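You operate a simulated robot arm through the tools that you are given. There is no shell and no other tool.

You run a simulated robot arm. Do the job below in one go: nothing can be reset, and whatever is moved stays where it is left.

Task
Let the last water out with the long red lever, then shut and lock it.
Fine: red latch open and yellow pin out first; lever to its stop till nothing runs into the black pan; pin in and latch shut after.

The check looks at the end state, three seconds after you hand in, the way a careful person would. Anything else that was tipped, shoved, dropped, spilled or broken makes it a failure.

Robot
A 7-joint arm with a fingered hand, fixed in place. Base frame: the origin is on the floor under the middle of its stand, x ahead of it, y to its left, z up. Units: mm, rad, N and s.
With the tool pointing down near the work surface it reaches from about 360 to 720 mm from the base axis. Its first joint turns from -1.204 to 3.002 rad. Payload 3.4 kg.
The TCP is the grasp point between the finger pads, 25 mm short of the fingertips. In the tool frame z runs along the fingers and y along their closing line. The gripper opens to 88 mm; its body begins 29 mm behind the TCP. The gripper is a hand of 5 fingers: y runs from the thumb to the fingers, the wrist lies at [-13, -97, -162] in the tool frame, and closing takes about 1.5 s.
Orientation is that of the tool frame in the base frame, as a unit quaternion [x, y, z, w]. With the fingers straight down and the wrist toward the robot, the tool's x, y and z point along [0, 1, 0], [1, 0, 0] and [0, 0, -1] of the base frame.

Tools
- The arm moves only by the tool apply_moves. Its argument "plan" is one flat list of numbers, 6 for each row, row after row: the shift along the base's x, y, z in units of 300 mm (1.0 is 300 mm), then the turn, a rotation vector about the base's x, y, z in units of 180 degrees (1.0 is 180 degrees). In form: [tx, ty, tz, wx, wy, wz, tx, ty, tz, wx, wy, wz, ...]. A call has 1 to 20 rows; each row is the pose to reach, as a shift and turn from the pose commanded when the call began. "gripper" is the gripper command, from -1 (shut) to 1 (fully open), values between in proportion, set as the call begins (left out, the last holds). A call with a number of a shift or a turn outside -1 to 1 is refused whole. Rows are played at 5 a second. More than 50 mm and 0.15 rad between two rows, or a gripper value outside its range, and nothing of the call is played. A pose out of reach is approached as far as the arm can. The call stops where the force on the tool passes 70 N (or 10 N more than at its start, if that is more) or the arm is blocked; 0.2 s more then pass. The fingers move at their own pace (about 153 mm/s each) and stop on an object; they squeeze with about 29 N. The grip force told is the motor's: it shows also when the fingers shut on nothing. Time passes only in rows, and 0.2 s behind the last, so rows that repeat a pose let the fingers close. It gives the time, the measured TCP pose, the force on the tool (base axes), the opening and the grip force at its end, in the units of the frame above (readings bear some noise), with the torque about the TCP (base axes, N m) and any sound that the robot's microphone picked up.
- Cameras (640 x 400 px; columns grow to the right, rows downward): "scene" is fixed at [219.3, -649.3, 1847.7]; the picture's right is [0.95, -0.31, 0.00], its down [-0.26, -0.82, -0.50] and it looks along [0.15, 0.48, -0.86] (base axes); focal length 356 px, centre (320, 200). "wrist" rides on the gripper at [59, -79, -105] in the tool frame; the picture's right is [-0.73, 0.32, -0.61], its down [-0.62, -0.68, 0.38] and it looks along [-0.29, 0.66, 0.70] (tool axes); focal length 234 px, centre (320, 200). There is no depth. A picture from a camera that has moved, and an enlarged one, comes with that camera's place and axes in the base frame and with its lens.
- grab_frame(camera): a new picture of that camera. No time passes.
- raise_lower(by): slides the trunk up (or, below 0, down) by that many mm; the arm rides with it, the base frame stays. It gives what a move gives, with no picture.
- finger_targets(index, middle, ring, little, thumb_bend, thumb_turn): sets how far each is bent, from 0 (flat) to 1 (curled in); at 0.3 the hand is open as for a grip, at 0.7 the pads meet at the TCP. One left out holds its place. A second passes; each finger stops where it meets its share of the squeeze, and holds until it gets a number again. A gripper value or a shape takes the hand back. It gives what a move gives, with no picture; readings hold the bend of each and the force on index, middle, ring, little, thumb and palm. thumb_turn goes from beside the hand (0) to across from the fingers (1), as for a grip.
- preshape(shape): the hand has 5 fingers and takes this shape, open, in about a second: jaw (thumb against the fingers, like two jaws); tri (thumb and two fingers); tip (a fingertip pinch); poke (one finger out to press); point (the index stretched); flat (the hand flat); cup (the hand cupped); fist (a fist). The gripper value then closes the fingers along that shape, each until it touches; the sizes above hold for jaw. It gives what a move gives, with no picture.
- close_up(camera, box): a new picture of the part [left, top, right, bottom] of that camera's present view, enlarged. No time passes.
- job_done(): hands the job in; it is judged then, once.

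Places have to be worked out from the pictures, the camera data and where the tool is seen. Open the gripper and draw the arm clear of the work before you hand the job in, unless the task says otherwise.

The tools are called after ">>>" as name(argument=value, ...) on one line, values as JSON. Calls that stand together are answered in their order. apply_moves: Moves the arm, as the interface text tells. Its arguments: {"type":"object","properties":{"plan":{"type":"array"},"gripper":{"type":"number"}},"required":["plan"]} The other tools are called the same way: raise_lower (by) moves the trunk up or down; preshape (shape) gives the hand a shape; finger_targets (index, middle, ring, little, thumb_bend, thumb_turn) moves the fingers one by one; grab_frame (camera) takes a picture; close_up (camera, box) takes an enlarged picture of a part of a camera's view; job_done () hands the job in.

At the start:

```text
time_s: 0.0
tool_pos: [257.8, -358.2, 1491.4]
tcp_rot: [0.707, 0.707, 0.0, 0.0]
wrist_force: [-0.3, 0.0, 0.7]
moment: [0.0, 0.0, -0.01]
gripper_width: 87.7
grasp_force: 0.0
shape: jaw
bend: [0.3, 0.3, 0.3, 0.3, 0.3, 0.98]
finger forces: [0.0, 0.0, 0.0, 0.0, 0.1, 0.1]
trunk travel left (down, up): [-850.0, 90.0]
```

scene: 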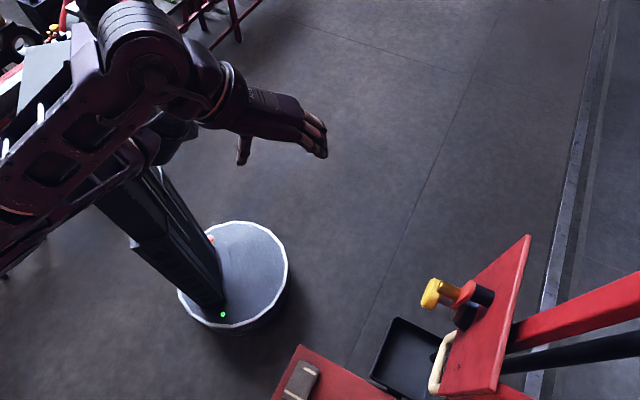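
wrist: 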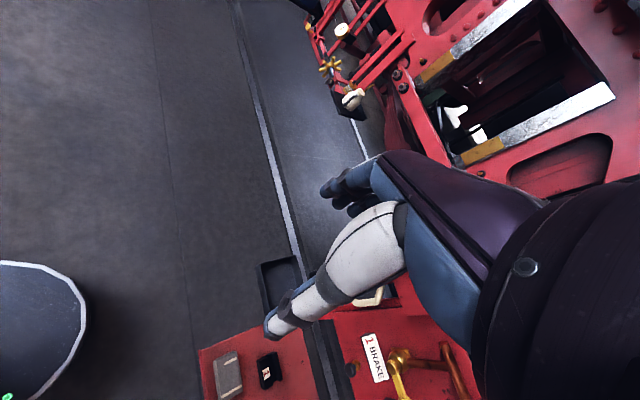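

The pictures show a red panel with a yellow handle at the lower right of the scene, a black pan on the floor and red machinery to the right. I'll look at enlarged views before moving.

>>> close_up(camera="scene", box=[260, 220, 640, 400])

>>> close_up(camera="wrist", box=[190, 230, 510, 400])

>>> close_up(camera="wrist", box=[290, 0, 640, 200])

>>> close_up(camera="scene", box=[0, 0, 320, 200])

```text
1.68 times, centred on (450, 310) of scene
camera zoom: at [219.3, -649.3, 1847.7], right [0.95, -0.31, 0.0], down [-0.26, -0.82, -0.5], along [0.15, 0.48, -0.86], focal length 599 px, centre (101, 15)
```

zoom: 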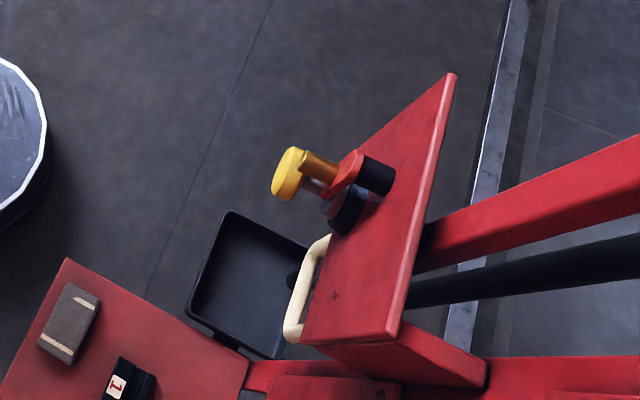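

```text
2.00 times, centred on (350, 315) of wrist
camera zoom: at [178.1, -300.8, 1597.3], right [0.32, -0.73, 0.61], down [-0.68, -0.62, -0.38], along [0.66, -0.29, -0.7], focal length 468 px, centre (260, -30)
```

zoom: 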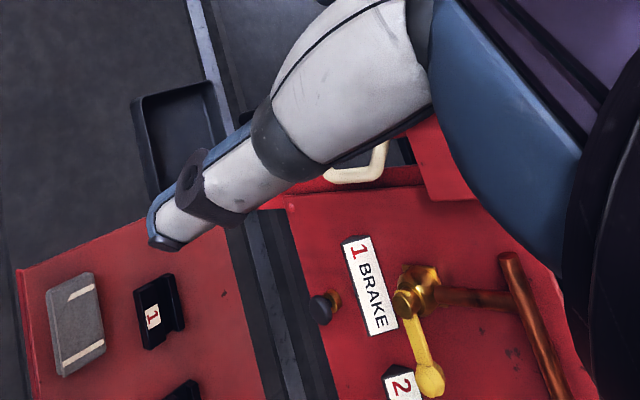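

```text
1.83 times, centred on (465, 100) of wrist
camera zoom: at [178.1, -300.8, 1597.3], right [0.32, -0.73, 0.61], down [-0.68, -0.62, -0.38], along [0.66, -0.29, -0.7], focal length 428 px, centre (55, 383)
```

zoom: 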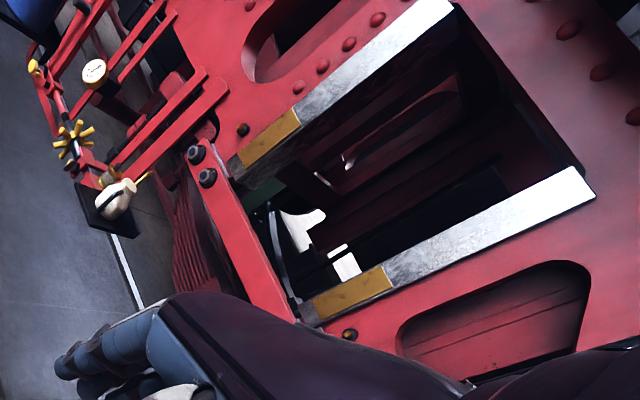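

```text
2.00 times, centred on (160, 100) of scene
camera zoom: at [219.3, -649.3, 1847.7], right [0.95, -0.31, 0.0], down [-0.26, -0.82, -0.5], along [0.15, 0.48, -0.86], focal length 712 px, centre (640, 400)
```

zoom: 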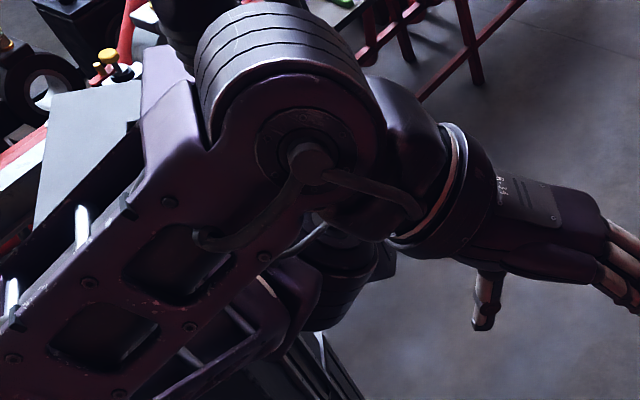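

The nearby cream handle, black pan and "1 BRAKE" plate lie at about x 400–450, y -600 to -650, but I can't see a red latch yet. There is more red machinery on the +y side. I'll swing the arm around the base at this height to survey it with the wrist camera.

>>> apply_moves(plan=[0.0908, 0.0711, 0, 0, 0, 0.025, 0.176, 0.149, 0, 0, 0, 0.05, 0.255, 0.2337, 0, 0, 0, 0.075, 0.3267, 0.324, 0, 0, 0, 0.1, 0.3914, 0.4197, 0, 0, 0, 0.125, 0.4483, 0.5203, 0, 0, 0, 0.15, 0.497, 0.625, 0, 0, 0, 0.175, 0.5377, 0.733, 0, 0, 0, 0.2, 0.5693, 0.844, 0, 0, 0, 0.225, 0.5927, 0.9573, 0, 0, 0, 0.25])

>>> grab_frame(camera="wrist")

>>> grab_frame(camera="scene")

```text
time_s: 2.2
tool_pos: [437.7, -68.3, 1492.5]
tcp_rot: [0.382, 0.924, 0.0, -0.001]
wrist_force: [0.5, 0.7, 0.4]
moment: [0.01, 0.04, 0.0]
gripper_width: 87.7
grasp_force: 0.1
shape: jaw
bend: [0.3, 0.3, 0.3, 0.3, 0.3, 0.98]
finger forces: [0.1, 0.1, 0.0, 0.1, 0.0, 0.0]
trunk travel left (down, up): [-850.0, 90.0]
```

```text
taken
camera wrist: at [339.0, -84.0, 1598.0], right [0.74, -0.28, 0.61], down [-0.04, -0.92, -0.38], along [0.67, 0.26, -0.7], focal length 234 px, centre (320, 200)
```

wrist: 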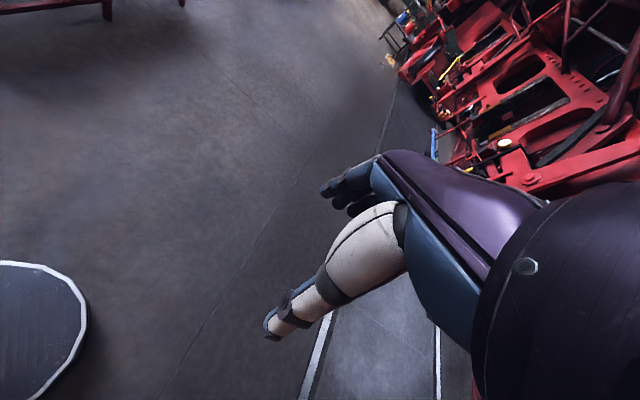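

```text
taken
```

scene: 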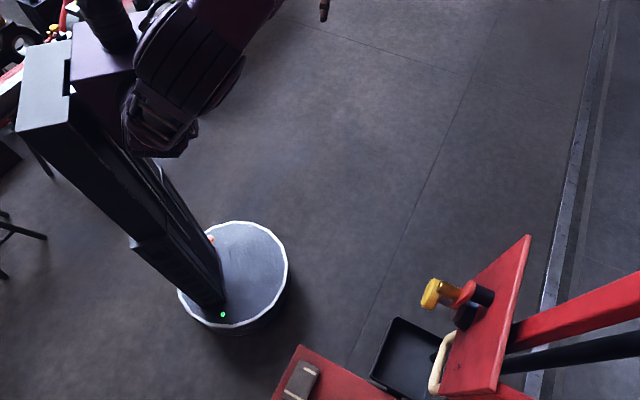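

The +y side shows only distant background machinery, while the yellow-knobbed part with a red piece and the black pan sit back near y -550. I'll swing back and turn the wrist camera towards that station.

>>> apply_moves(plan=[-0.0234, -0.1133, 0, 0, 0, -0.04, -0.055, -0.2243, 0, 0, 0, -0.08, -0.0957, -0.3323, 0, 0, 0, -0.12, -0.1444, -0.437, 0, 0, 0, -0.16, -0.2013, -0.5376, 0, 0, 0, -0.2, -0.266, -0.6333, 0, 0, 0, -0.24, -0.3377, -0.7236, 0, 0, 0, -0.28, -0.4167, -0.8083, 0, 0, 0, -0.32, -0.5019, -0.8862, 0, 0, 0, -0.36, -0.5927, -0.9573, 0, 0, 0, -0.4])

>>> preshape(shape="fist")

>>> grab_frame(camera="wrist")

```text
time_s: 4.4
tool_pos: [255.2, -360.0, 1491.2]
tcp_rot: [0.853, 0.522, 0.0, 0.0]
wrist_force: [-0.3, 0.1, 0.5]
moment: [0.01, -0.03, 0.01]
gripper_width: 87.5
grasp_force: 0.1
shape: jaw
bend: [0.3, 0.3, 0.3, 0.3, 0.3, 0.98]
finger forces: [0.0, 0.1, 0.0, 0.0, 0.1, 0.1]
trunk travel left (down, up): [-850.0, 90.0]
```

```text
time_s: 5.3
tool_pos: [258.1, -359.6, 1492.0]
tcp_rot: [0.852, 0.523, 0.0, 0.0]
wrist_force: [0.5, 0.0, 0.0]
moment: [0.0, -0.03, -0.01]
gripper_width: 0.2
grasp_force: 0.2
shape: fist
bend: [1.0, 1.0, 1.0, 1.0, 0.86, 0.85]
finger forces: [0.0, 0.1, 0.0, 0.0, 0.0, 0.0]
trunk travel left (down, up): [-850.0, 90.0]
```

```text
taken
camera wrist: at [214.2, -273.4, 1596.9], right [-0.04, -0.79, 0.61], down [-0.89, -0.25, -0.38], along [0.45, -0.56, -0.7], focal length 234 px, centre (320, 200)
```

wrist: 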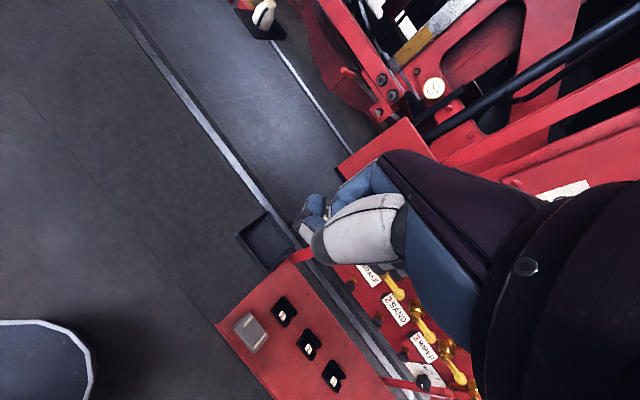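

The hand hides the middle of the station: labels BRAKE, SAND and so on, a black pan, and red bars behind. I'll turn the wrist further clockwise so the station moves into the free upper-left part of the picture.

>>> apply_moves(plan=[0, 0, 0, 0, 0, -0.04, 0, 0, 0, 0, 0, -0.08, 0, 0, 0, 0, 0, -0.12, 0, 0, 0, 0, 0, -0.16, 0, 0, 0, 0, 0, -0.2, 0, 0, 0, 0, 0, -0.24])

>>> grab_frame(camera="wrist")

```text
time_s: 6.7
tool_pos: [285.5, -386.6, 1445.3]
tcp_rot: [0.985, 0.173, 0.001, 0.001]
wrist_force: [-0.4, 1.2, -0.1]
moment: [-0.02, 0.02, -0.06]
gripper_width: 0.0
grasp_force: 0.1
shape: fist
bend: [1.0, 1.0, 1.0, 1.0, 0.86, 0.85]
finger forces: [0.0, 0.1, 0.0, 0.0, 0.0, 0.0]
out of reach, approached as far as the arm can: row 4, 5, 6
trunk travel left (down, up): [-850.0, 90.0]
```

```text
taken
camera wrist: at [313.3, -294.1, 1550.2], right [-0.57, -0.55, 0.61], down [-0.82, 0.43, -0.39], along [-0.05, -0.72, -0.7], focal length 234 px, centre (320, 200)
```

wrist: 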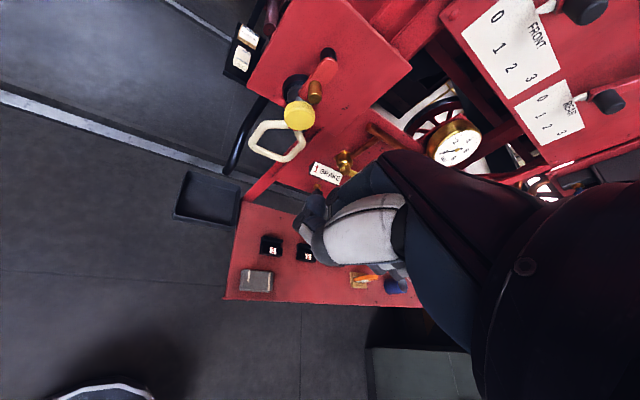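

Now the station is clear: a red panel with a yellow knob and a red part, a cream triangular handle, a black pan, numbered levers and slates. I'll enlarge several parts.

>>> close_up(camera="wrist", box=[200, 0, 440, 150])

>>> close_up(camera="wrist", box=[150, 120, 440, 310])

>>> close_up(camera="wrist", box=[380, 0, 640, 200])

>>> close_up(camera="wrist", box=[300, 90, 460, 190])

```text
2.67 times, centred on (320, 75) of wrist
camera zoom: at [313.3, -294.1, 1550.2], right [-0.57, -0.55, 0.61], down [-0.82, 0.43, -0.39], along [-0.05, -0.72, -0.7], focal length 624 px, centre (320, 533)
```

zoom: 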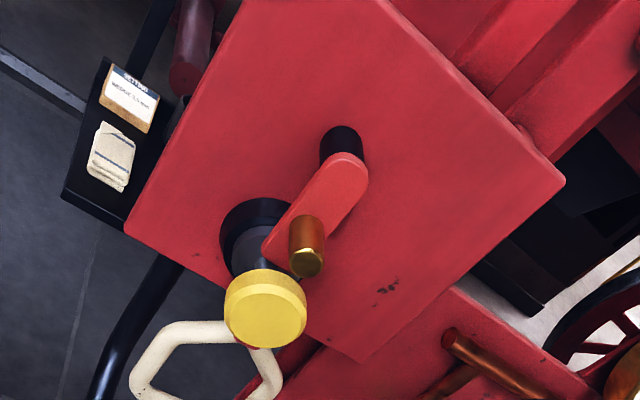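

```text
2.11 times, centred on (295, 215) of wrist
camera zoom: at [313.3, -294.1, 1550.2], right [-0.57, -0.55, 0.61], down [-0.82, 0.43, -0.39], along [-0.05, -0.72, -0.7], focal length 493 px, centre (373, 168)
```

zoom: 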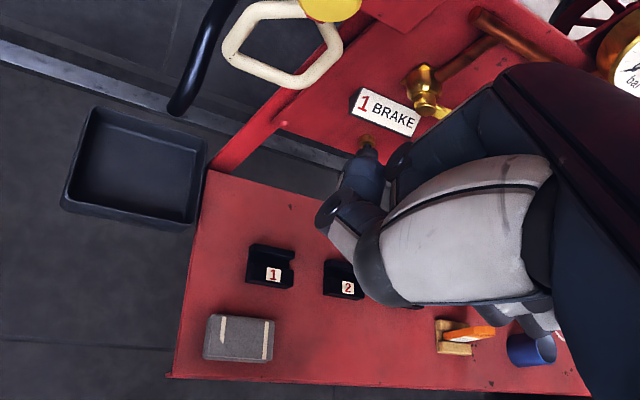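

```text
2.00 times, centred on (510, 100) of wrist
camera zoom: at [313.3, -294.1, 1550.2], right [-0.57, -0.55, 0.61], down [-0.82, 0.43, -0.39], along [-0.05, -0.72, -0.7], focal length 468 px, centre (-60, 400)
```

zoom: 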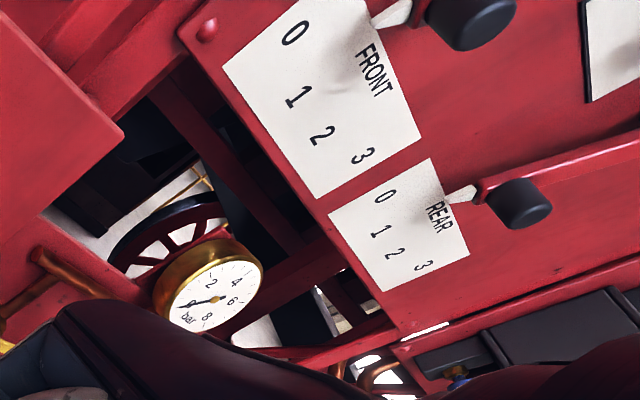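

```text
4.00 times, centred on (380, 140) of wrist
camera zoom: at [313.3, -294.1, 1550.2], right [-0.57, -0.55, 0.61], down [-0.82, 0.43, -0.39], along [-0.05, -0.72, -0.7], focal length 937 px, centre (80, 440)
```

zoom: 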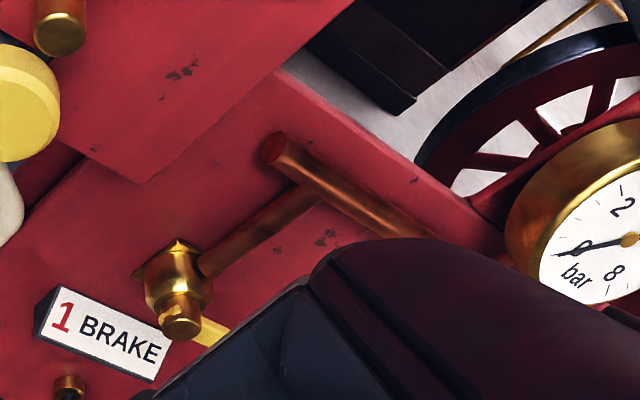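

The yellow knob triangulates to about [411,-564,1350] on a vertical plate spanning [374,-685] to [494,-557], z 1304–1471. A red swing arm with a bronze knob sits beside it. I'll enlarge the scene camera's view of this plate.

>>> close_up(camera="scene", box=[400, 230, 560, 330])

>>> close_up(camera="scene", box=[360, 300, 520, 400])

>>> close_up(camera="wrist", box=[240, 40, 400, 140])

>>> close_up(camera="wrist", box=[200, 0, 300, 60])

>>> close_up(camera="wrist", box=[210, 100, 340, 190])

```text
4.00 times, centred on (480, 280) of scene
camera zoom: at [219.3, -649.3, 1847.7], right [0.95, -0.31, 0.0], down [-0.26, -0.82, -0.5], along [0.15, 0.48, -0.86], focal length 1423 px, centre (-320, -120)
```

zoom: 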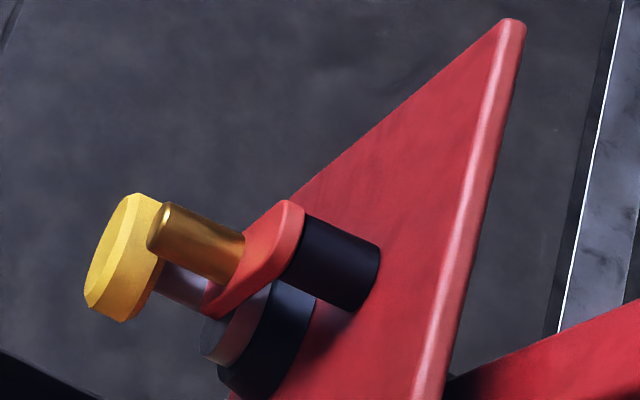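

```text
4.00 times, centred on (440, 350) of scene
camera zoom: at [219.3, -649.3, 1847.7], right [0.95, -0.31, 0.0], down [-0.26, -0.82, -0.5], along [0.15, 0.48, -0.86], focal length 1423 px, centre (-160, -400)
```

zoom: 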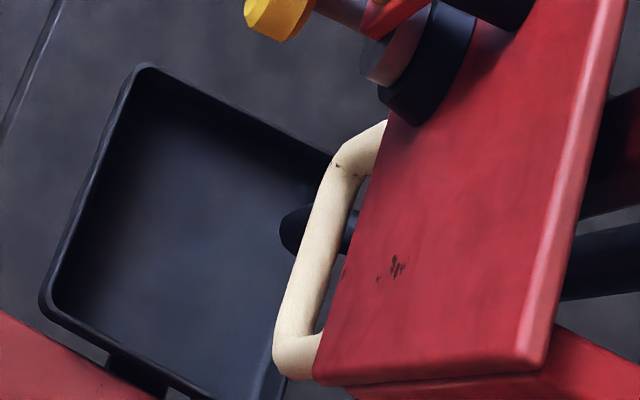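

```text
4.00 times, centred on (320, 90) of wrist
camera zoom: at [313.3, -294.1, 1550.2], right [-0.57, -0.55, 0.61], down [-0.82, 0.43, -0.39], along [-0.05, -0.72, -0.7], focal length 937 px, centre (320, 640)
```

zoom: 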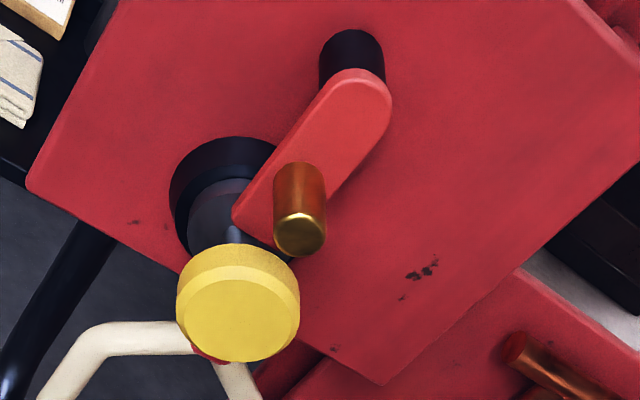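

```text
6.40 times, centred on (250, 30) of wrist
camera zoom: at [313.3, -294.1, 1550.2], right [-0.57, -0.55, 0.61], down [-0.82, 0.43, -0.39], along [-0.05, -0.72, -0.7], focal length 1499 px, centre (768, 1288)
```

zoom: 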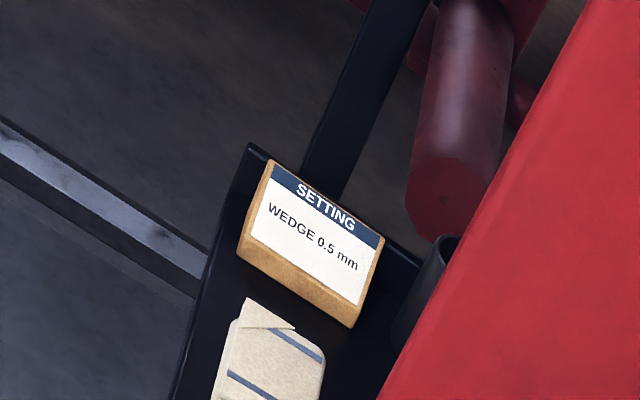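

```text
4.44 times, centred on (275, 145) of wrist
camera zoom: at [313.3, -294.1, 1550.2], right [-0.57, -0.55, 0.61], down [-0.82, 0.43, -0.39], along [-0.05, -0.72, -0.7], focal length 1041 px, centre (520, 444)
```

zoom: 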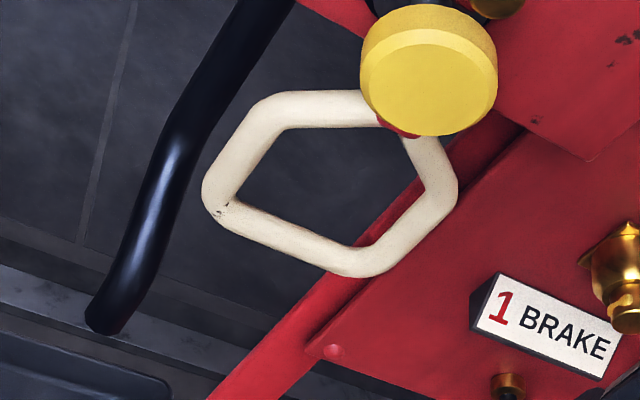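

The black pipe appears to end over the pan, and a cream ring hangs below the plate. I still need to see the lever itself, so I'll lower the trunk 200 mm and tilt the hand up towards -y for a more frontal view.

>>> raise_lower(by=-200)

>>> apply_moves(plan=[0, 0.03, 0, -0.04, 0, 0, 0, 0.06, 0, -0.08, 0, 0, 0, 0.09, 0, -0.12, 0, 0, 0, 0.12, 0, -0.16, 0, 0])

>>> grab_frame(camera="wrist")

>>> grab_frame(camera="scene")

```text
time_s: 8.9
tool_pos: [284.1, -386.7, 1244.4]
tcp_rot: [0.985, 0.174, 0.001, 0.0]
wrist_force: [-0.2, -0.7, -0.2]
moment: [0.0, 0.0, -0.01]
gripper_width: 0.0
grasp_force: 0.1
shape: fist
bend: [1.0, 1.0, 1.0, 1.0, 0.86, 0.85]
finger forces: [0.1, 0.0, 0.0, 0.0, 0.0, 0.1]
trunk travel left (down, up): [-650.0, 290.0]
```

```text
time_s: 9.9
tool_pos: [305.4, -433.4, 1208.1]
tcp_rot: [0.954, 0.177, -0.036, 0.239]
wrist_force: [-0.7, 0.3, -0.2]
moment: [-0.01, -0.02, -0.01]
gripper_width: 0.0
grasp_force: 0.1
shape: fist
bend: [1.0, 1.0, 1.0, 1.0, 0.86, 0.85]
finger forces: [0.0, 0.0, 0.0, 0.0, 0.0, 0.0]
out of reach, approached as far as the arm can: row 1, 2, 3, 4
trunk travel left (down, up): [-650.0, 290.0]
```

```text
taken
camera wrist: at [329.8, -301.8, 1258.3], right [-0.57, -0.21, 0.79], down [-0.82, 0.18, -0.55], along [-0.03, -0.96, -0.28], focal length 234 px, centre (320, 200)
```

wrist: 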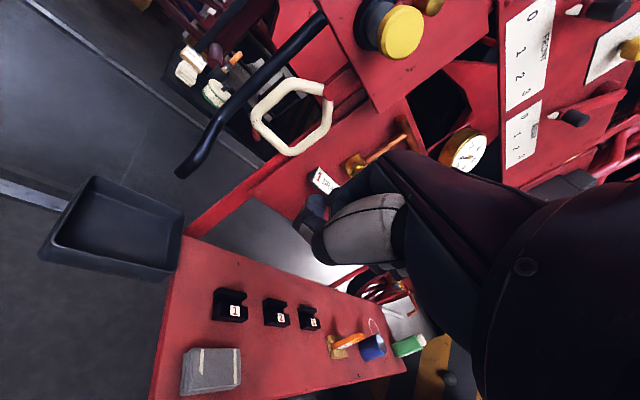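

```text
taken
```

scene: 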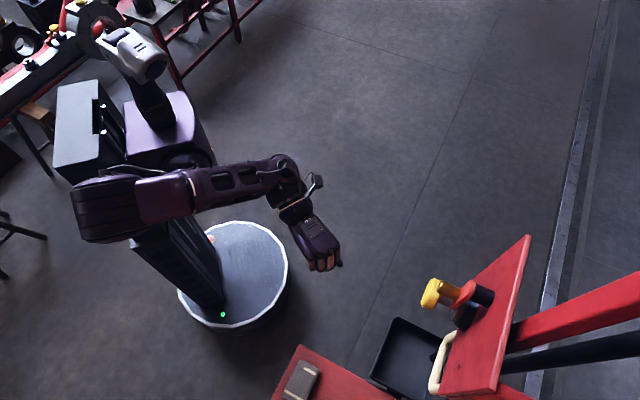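

Now the ring, pipe and plate show from the front. I'll enlarge the region around the ring and the plate.

>>> close_up(camera="wrist", box=[160, 40, 400, 190])

>>> close_up(camera="wrist", box=[310, 0, 470, 100])

>>> close_up(camera="wrist", box=[160, 0, 320, 100])

>>> close_up(camera="wrist", box=[300, 230, 480, 400])

>>> close_up(camera="scene", box=[0, 0, 260, 160])

```text
2.67 times, centred on (280, 115) of wrist
camera zoom: at [329.8, -301.8, 1258.3], right [-0.57, -0.21, 0.79], down [-0.82, 0.18, -0.55], along [-0.03, -0.96, -0.28], focal length 624 px, centre (427, 427)
```

zoom: 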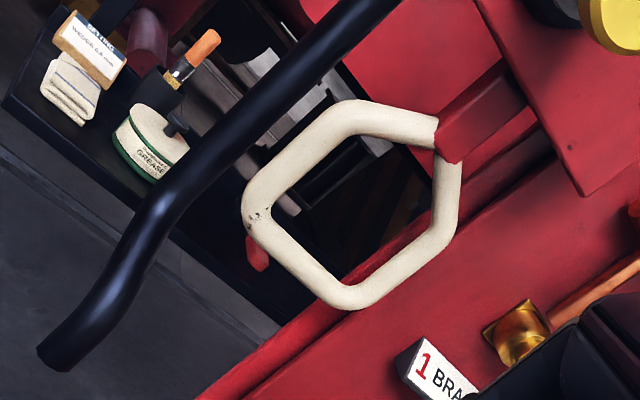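

```text
4.00 times, centred on (390, 50) of wrist
camera zoom: at [329.8, -301.8, 1258.3], right [-0.57, -0.21, 0.79], down [-0.82, 0.18, -0.55], along [-0.03, -0.96, -0.28], focal length 937 px, centre (40, 800)
```

zoom: 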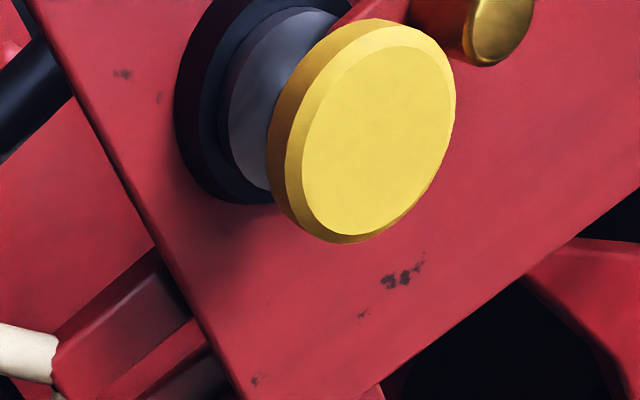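

```text
4.00 times, centred on (240, 50) of wrist
camera zoom: at [329.8, -301.8, 1258.3], right [-0.57, -0.21, 0.79], down [-0.82, 0.18, -0.55], along [-0.03, -0.96, -0.28], focal length 937 px, centre (640, 800)
```

zoom: 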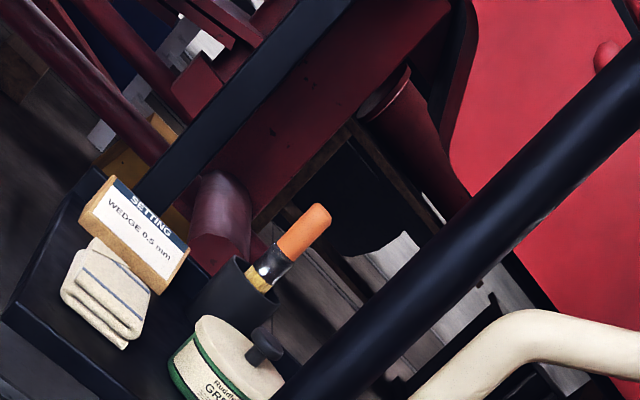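

```text
2.35 times, centred on (390, 315) of wrist
camera zoom: at [329.8, -301.8, 1258.3], right [-0.57, -0.21, 0.79], down [-0.82, 0.18, -0.55], along [-0.03, -0.96, -0.28], focal length 551 px, centre (155, -71)
```

zoom: 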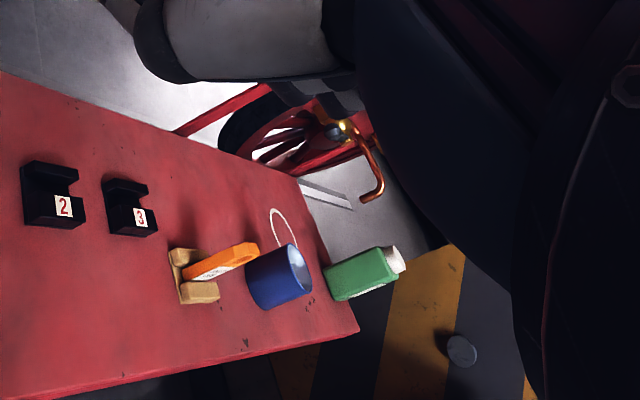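

```text
2.46 times, centred on (130, 80) of scene
camera zoom: at [219.3, -649.3, 1847.7], right [0.95, -0.31, 0.0], down [-0.26, -0.82, -0.5], along [0.15, 0.48, -0.86], focal length 876 px, centre (788, 495)
```

zoom: 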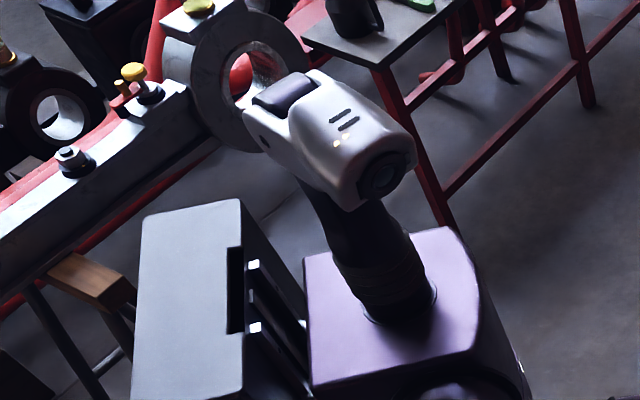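

The cream ring is the grip on the end of a red lever running up behind the plate, and the black pipe drains over the pan. I'll move to the +x side and rise a bit to see where the lever goes and where it pivots.

>>> apply_moves(plan=[0.1, 0.06, 0.08, 0, 0, 0, 0.2, 0.12, 0.16, 0, 0, 0, 0.3, 0.17, 0.24, 0, 0, 0, 0.4, 0.2, 0.32, 0, 0, 0, 0.5, 0.2, 0.4, 0, 0, 0, 0.58, 0.2, 0.45, 0, 0, 0])

>>> grab_frame(camera="wrist")

```text
time_s: 11.3
tool_pos: [461.7, -462.6, 1298.8]
tcp_rot: [0.954, 0.172, -0.038, 0.244]
wrist_force: [-0.3, -0.1, 0.3]
moment: [0.03, -0.02, -0.02]
gripper_width: 0.2
grasp_force: 0.1
shape: fist
bend: [1.0, 1.0, 1.0, 1.0, 0.86, 0.85]
finger forces: [0.0, 0.0, 0.1, 0.0, 0.1, 0.0]
out of reach, approached as far as the arm can: row 1, 2, 3, 4, 5, 6
trunk travel left (down, up): [-650.0, 290.0]
```

```text
taken
camera wrist: at [487.3, -330.4, 1346.7], right [-0.57, -0.2, 0.79], down [-0.82, 0.18, -0.55], along [-0.03, -0.96, -0.27], focal length 234 px, centre (320, 200)
```

wrist: 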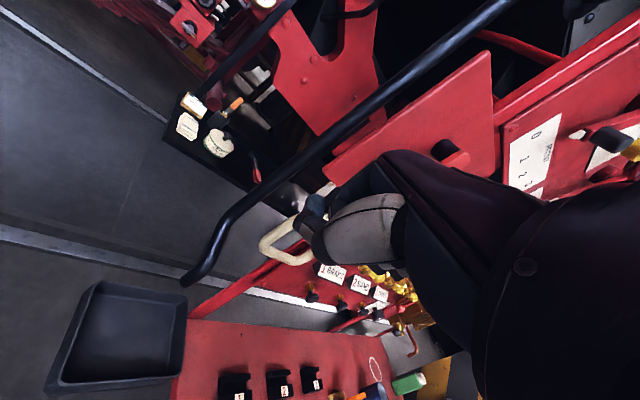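

The pipe is a vertical downpipe ending over the pan, and a red upright runs next to it behind the plate. I'll enlarge this view to see how lever and plate connect.

>>> close_up(camera="wrist", box=[270, 0, 590, 200])

>>> close_up(camera="wrist", box=[170, 130, 430, 340])

>>> grab_frame(camera="scene")

```text
2.00 times, centred on (430, 100) of wrist
camera zoom: at [487.3, -330.4, 1346.7], right [-0.57, -0.2, 0.79], down [-0.82, 0.18, -0.55], along [-0.03, -0.96, -0.27], focal length 468 px, centre (100, 400)
```

zoom: 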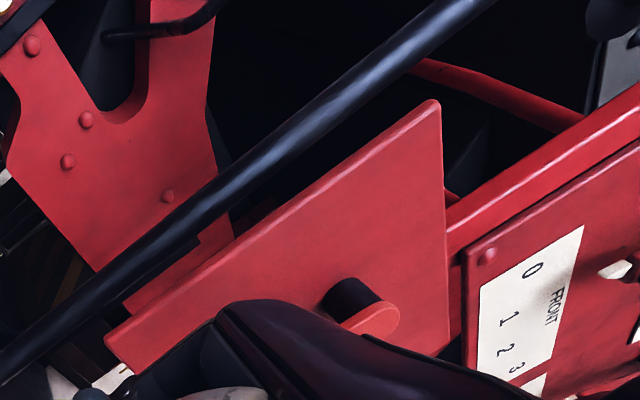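

```text
1.90 times, centred on (300, 235) of wrist
camera zoom: at [487.3, -330.4, 1346.7], right [-0.57, -0.2, 0.79], down [-0.82, 0.18, -0.55], along [-0.03, -0.96, -0.27], focal length 446 px, centre (358, 133)
```

zoom: 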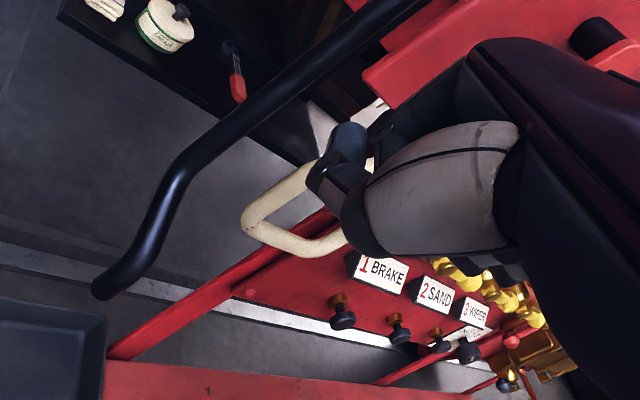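

```text
taken
```

scene: 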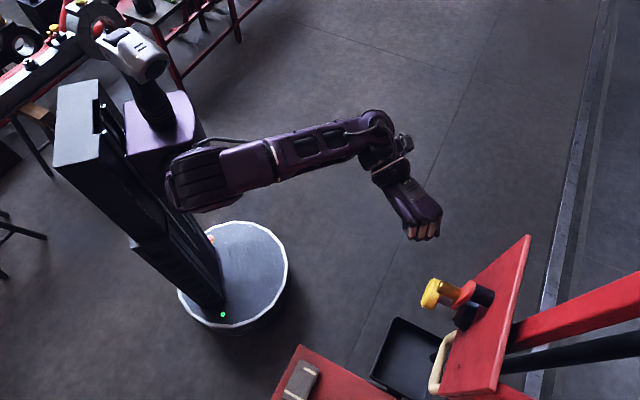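

The plate is free-standing in front of a red upright bar, with the latch's red arm at the plate's upper part. I'll move the camera round to the -x side, going up and over so I stay clear of the yellow knob, to see behind the plate.

>>> apply_moves(plan=[-0.033, 0.033, 0.15, 0.0218, 0.0086, 0.0335, -0.083, 0.05, 0.293, 0.0435, 0.0172, 0.0671, -0.167, 0.05, 0.417, 0.0653, 0.0258, 0.1006, -0.283, 0.0167, 0.5, 0.087, 0.0345, 0.1342, -0.4, -0.05, 0.55, 0.1088, 0.0431, 0.1677, -0.5, -0.15, 0.55, 0.1305, 0.0517, 0.2013, -0.573, -0.257, 0.517, 0.1523, 0.0603, 0.2348])

>>> grab_frame(camera="wrist")

```text
time_s: 12.9
tool_pos: [302.1, -571.8, 1380.0]
tcp_rot: [0.852, 0.524, 0.0, -0.001]
wrist_force: [1.2, -0.3, 0.1]
moment: [0.08, 0.0, 0.01]
gripper_width: 0.2
grasp_force: 0.1
shape: fist
bend: [1.0, 1.0, 1.0, 1.0, 0.86, 0.85]
finger forces: [0.0, 0.0, 0.0, 0.0, 0.1, 0.1]
out of reach, approached as far as the arm can: row 3, 4, 5, 6, 7
trunk travel left (down, up): [-650.0, 290.0]
```

```text
taken
camera wrist: at [257.1, -485.4, 1486.3], right [-0.04, -0.8, 0.6], down [-0.89, -0.25, -0.39], along [0.46, -0.55, -0.7], focal length 234 px, centre (320, 200)
```

wrist: 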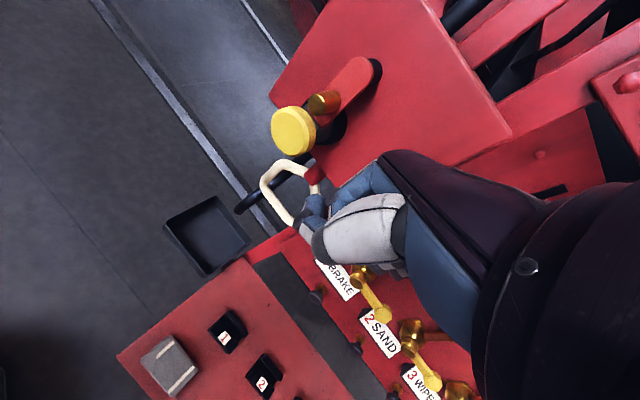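

From here I can see only the plate's front: yellow knob, red latch arm lying beside its stem, and bronze peg. I'll back away and turn the hand horizontal, facing the plate, which gives an upward camera view and is also the working orientation.

>>> apply_moves(plan=[0.0078, 0.0394, -0.0361, -0.0239, -0.0342, -0.0058, 0.0156, 0.0789, -0.0722, -0.0478, -0.0683, -0.0116, 0.0233, 0.1183, -0.1083, -0.0718, -0.1025, -0.0175, 0.0311, 0.1578, -0.1444, -0.0957, -0.1367, -0.0233, 0.0389, 0.1972, -0.1806, -0.1196, -0.1708, -0.0291, 0.0467, 0.2367, -0.2167, -0.1435, -0.205, -0.0349, 0.0544, 0.2761, -0.2528, -0.1674, -0.2392, -0.0407, 0.0622, 0.3156, -0.2889, -0.1913, -0.2733, -0.0465, 0.07, 0.355, -0.325, -0.2153, -0.3075, -0.0524, 0.0778, 0.3944, -0.3611, -0.2392, -0.3417, -0.0582, 0.0855, 0.4339, -0.3972, -0.2631, -0.3758, -0.064, 0.0933, 0.4733, -0.4333, -0.287, -0.41, -0.0698])

>>> grab_frame(camera="wrist")

>>> grab_frame(camera="scene")

```text
time_s: 15.5
tool_pos: [345.8, -447.7, 1249.6]
tcp_rot: [0.649, 0.284, 0.282, 0.647]
wrist_force: [0.5, -0.1, -0.7]
moment: [0.01, 0.01, 0.0]
gripper_width: 0.0
grasp_force: 0.2
shape: fist
bend: [1.0, 1.0, 1.0, 1.0, 0.86, 0.85]
finger forces: [0.1, 0.0, 0.1, 0.0, 0.0, 0.0]
out of reach, approached as far as the arm can: row 10, 11, 12
trunk travel left (down, up): [-650.0, 290.0]
```

```text
taken
camera wrist: at [307.0, -333.8, 1171.2], right [-0.94, -0.12, 0.33], down [-0.14, -0.72, -0.68], along [0.32, -0.69, 0.66], focal length 234 px, centre (320, 200)
```

wrist: 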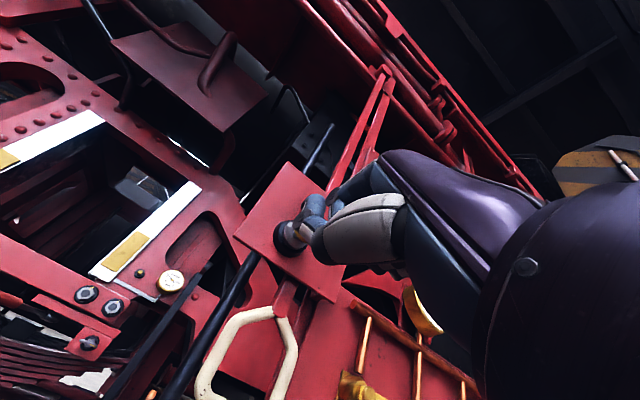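

```text
taken
```

scene: 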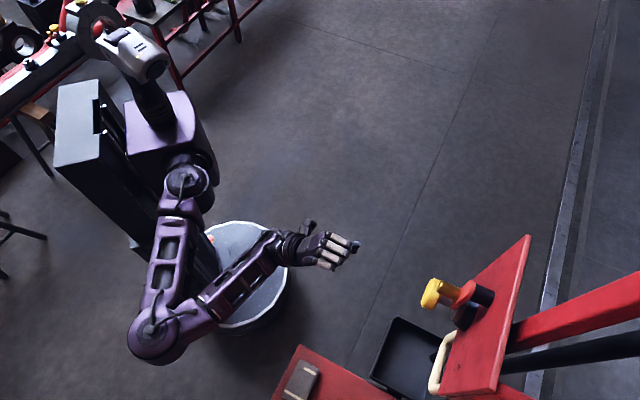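

The hand is now horizontal and facing the plate, and the camera looks up. I see a pair of red bars and a black rod rising behind the plate. I'll enlarge.

>>> close_up(camera="wrist", box=[220, 50, 460, 200])

>>> close_up(camera="wrist", box=[160, 200, 400, 400])

>>> close_up(camera="wrist", box=[330, 50, 430, 150])

```text
2.67 times, centred on (340, 125) of wrist
camera zoom: at [307.0, -333.8, 1171.2], right [-0.94, -0.12, 0.33], down [-0.14, -0.72, -0.68], along [0.32, -0.69, 0.66], focal length 624 px, centre (267, 400)
```

zoom: 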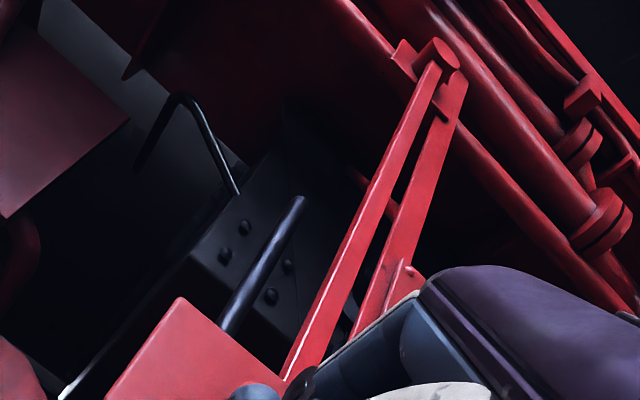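

```text
2.00 times, centred on (280, 300) of wrist
camera zoom: at [307.0, -333.8, 1171.2], right [-0.94, -0.12, 0.33], down [-0.14, -0.72, -0.68], along [0.32, -0.69, 0.66], focal length 468 px, centre (400, 0)
```

zoom: 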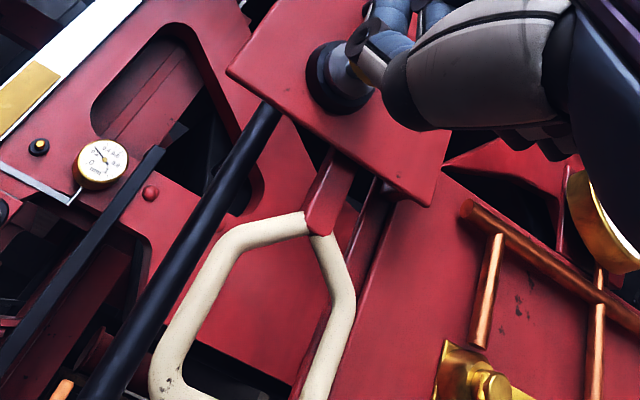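

```text
4.00 times, centred on (380, 100) of wrist
camera zoom: at [307.0, -333.8, 1171.2], right [-0.94, -0.12, 0.33], down [-0.14, -0.72, -0.68], along [0.32, -0.69, 0.66], focal length 937 px, centre (80, 600)
```

zoom: 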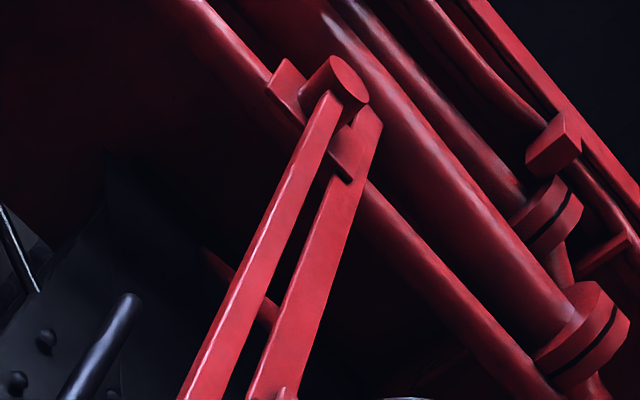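

The lever hangs from a pivot at about z 2300, directly above, with its axis along the plate normal. It should therefore swing sideways behind the plate once unpinned, and the latch arm pivots at about [432,-584,1419] with its peg at [410,-567,1385]. I'll take the poke shape and check where the fingertip sits.

>>> preshape(shape="poke")

>>> grab_frame(camera="wrist")

>>> close_up(camera="scene", box=[260, 190, 500, 340])

```text
time_s: 16.4
tool_pos: [344.4, -447.2, 1250.7]
tcp_rot: [0.648, 0.284, 0.282, 0.648]
wrist_force: [-0.4, -0.2, 0.0]
moment: [0.02, 0.04, 0.0]
gripper_width: 0.0
grasp_force: 0.1
shape: poke
bend: [0.7, 0.7, 0.99, 0.99, 1.0, 0.9]
finger forces: [0.1, 0.1, 0.0, 0.0, 0.0, 0.0]
trunk travel left (down, up): [-650.0, 290.0]
```

```text
taken
camera wrist: at [305.9, -334.0, 1171.9], right [-0.94, -0.12, 0.33], down [-0.15, -0.72, -0.68], along [0.32, -0.69, 0.66], focal length 234 px, centre (320, 200)
```

wrist: 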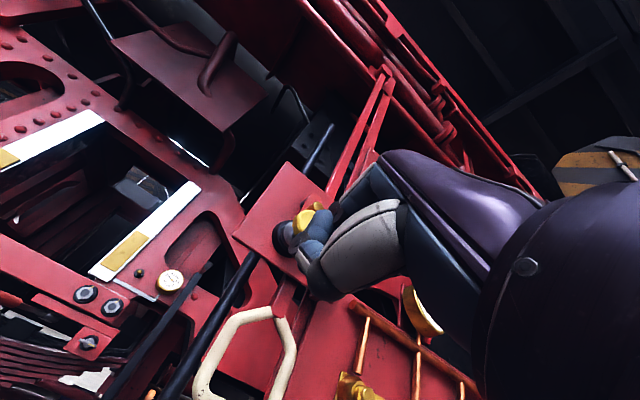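

```text
2.67 times, centred on (380, 265) of scene
camera zoom: at [219.3, -649.3, 1847.7], right [0.95, -0.31, 0.0], down [-0.26, -0.82, -0.5], along [0.15, 0.48, -0.86], focal length 949 px, centre (160, 27)
```

zoom: 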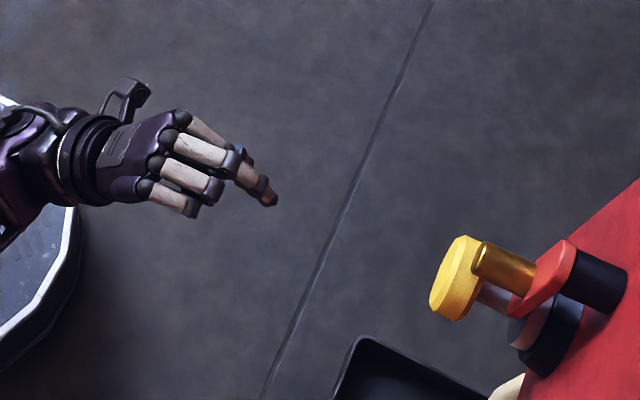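

In poke shape the fingertip lies about 25 mm beyond the TCP, as expected. I'll zoom the wrist view on the fingers to find the index's sideways offset.

>>> close_up(camera="wrist", box=[240, 150, 400, 310])

>>> close_up(camera="scene", box=[290, 210, 390, 280])

```text
2.50 times, centred on (320, 230) of wrist
camera zoom: at [305.9, -334.0, 1171.9], right [-0.94, -0.12, 0.33], down [-0.15, -0.72, -0.68], along [0.32, -0.69, 0.66], focal length 585 px, centre (320, 125)
```

zoom: 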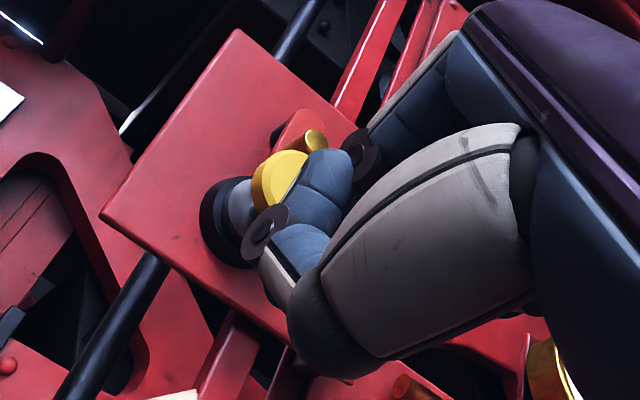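

```text
5.71 times, centred on (340, 245) of scene
camera zoom: at [219.3, -649.3, 1847.7], right [0.95, -0.31, 0.0], down [-0.26, -0.82, -0.5], along [0.15, 0.48, -0.86], focal length 2033 px, centre (206, -57)
```

zoom: 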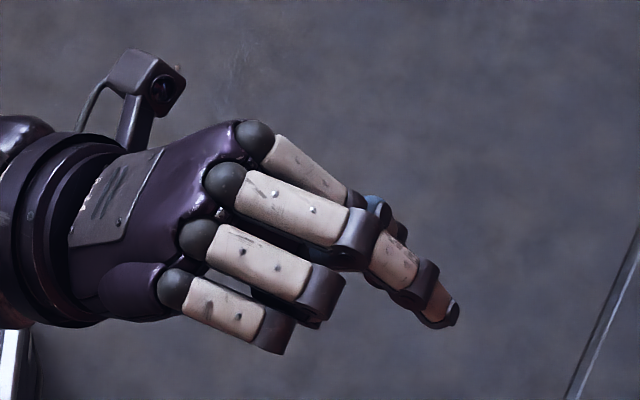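

Index and middle lie close together here. The "point" shape should give a cleaner single long finger, so I'll try it and look.

>>> preshape(shape="point")

>>> close_up(camera="wrist", box=[200, 100, 440, 310])

>>> close_up(camera="scene", box=[290, 200, 410, 280])

```text
time_s: 17.3
tool_pos: [344.0, -447.4, 1250.3]
tcp_rot: [0.648, 0.284, 0.282, 0.648]
wrist_force: [0.9, -0.1, -0.4]
moment: [-0.01, -0.02, 0.01]
gripper_width: 0.1
grasp_force: 0.1
shape: point
bend: [0.2, 1.0, 1.0, 1.0, 0.98, 0.88]
finger forces: [0.1, 0.1, 0.0, 0.0, 0.0, 0.0]
trunk travel left (down, up): [-650.0, 290.0]
```

```text
1.90 times, centred on (320, 205) of wrist
camera zoom: at [305.8, -334.0, 1172.0], right [-0.94, -0.12, 0.33], down [-0.15, -0.72, -0.68], along [0.32, -0.69, 0.66], focal length 446 px, centre (320, 190)
```

zoom: 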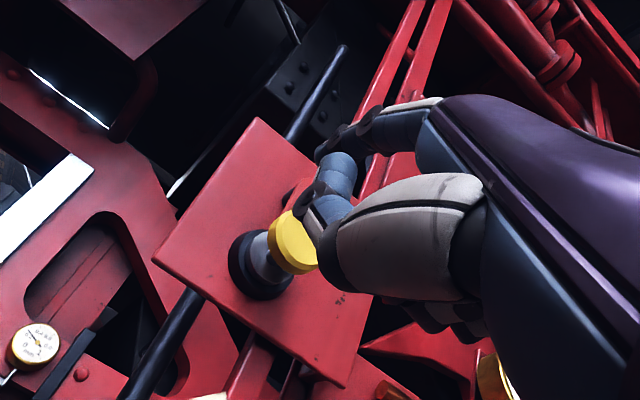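

```text
5.00 times, centred on (350, 240) of scene
camera zoom: at [219.3, -649.3, 1847.7], right [0.95, -0.31, 0.0], down [-0.26, -0.82, -0.5], along [0.15, 0.48, -0.86], focal length 1779 px, centre (170, 0)
```

zoom: 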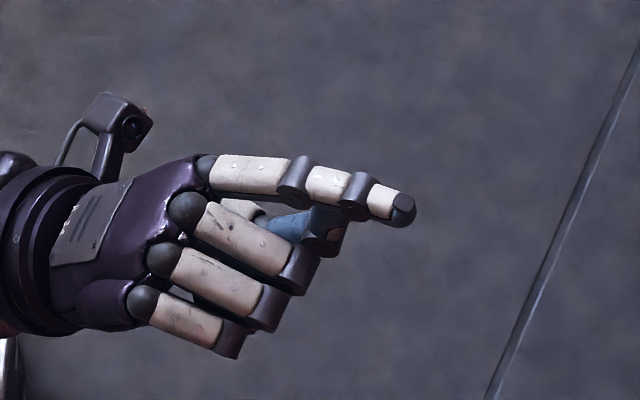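

Index stretched reaches only about 13 mm past the TCP, while poke's two-finger wedge reaches about 23 mm and stands clear of the other fingers. I'll use poke, raise the trunk 150 mm, and pitch the hand 30° down at a standoff in front of the latch peg's -x side.

>>> preshape(shape="poke")

>>> raise_lower(by=150)

>>> apply_moves(plan=[-0.026, -0.0613, 0, 0.0227, 0.0244, 0, -0.052, -0.1227, 0, 0.0453, 0.0489, 0, -0.078, -0.184, 0, 0.068, 0.0733, 0, -0.104, -0.2453, 0, 0.0906, 0.0978, 0, -0.13, -0.3067, 0, 0.1133, 0.1222, 0])

>>> grab_frame(camera="wrist")

>>> grab_frame(camera="scene")

```text
time_s: 18.2
tool_pos: [343.5, -447.6, 1250.9]
tcp_rot: [0.649, 0.284, 0.281, 0.648]
wrist_force: [0.9, -0.6, -0.5]
moment: [-0.01, -0.05, 0.02]
gripper_width: 0.3
grasp_force: 0.1
shape: poke
bend: [0.7, 0.7, 0.99, 0.99, 1.0, 1.0]
finger forces: [0.1, 0.0, 0.0, 0.0, 0.0, 0.1]
trunk travel left (down, up): [-650.0, 290.0]
```

```text
time_s: 19.9
tool_pos: [343.9, -447.7, 1400.8]
tcp_rot: [0.648, 0.285, 0.281, 0.648]
wrist_force: [0.5, 0.0, 1.0]
moment: [0.0, -0.01, -0.01]
gripper_width: 0.1
grasp_force: 0.0
shape: poke
bend: [0.7, 0.7, 0.99, 0.99, 1.0, 1.0]
finger forces: [0.0, 0.1, 0.1, 0.1, 0.0, 0.0]
trunk travel left (down, up): [-800.0, 140.0]
```

```text
time_s: 21.1
tool_pos: [304.0, -539.3, 1399.7]
tcp_rot: [0.793, 0.348, 0.2, 0.458]
wrist_force: [0.1, 0.1, 0.3]
moment: [0.02, 0.0, 0.0]
gripper_width: 0.1
grasp_force: 0.2
shape: poke
bend: [0.7, 0.7, 0.99, 0.99, 1.0, 1.0]
finger forces: [0.1, 0.0, 0.0, 0.0, 0.0, 0.0]
trunk travel left (down, up): [-800.0, 140.0]
```

```text
taken
camera wrist: at [247.5, -409.5, 1385.8], right [-0.76, -0.29, 0.59], down [-0.43, -0.45, -0.78], along [0.49, -0.84, 0.22], focal length 234 px, centre (320, 200)
```

wrist: 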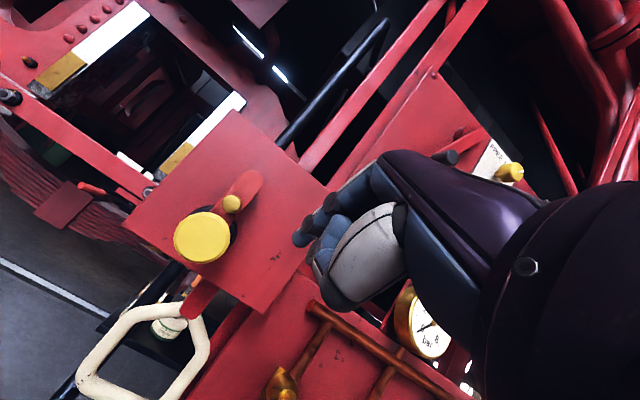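

```text
taken
```

scene: 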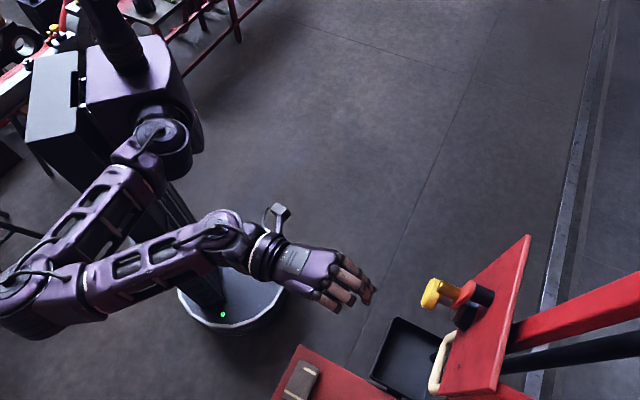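

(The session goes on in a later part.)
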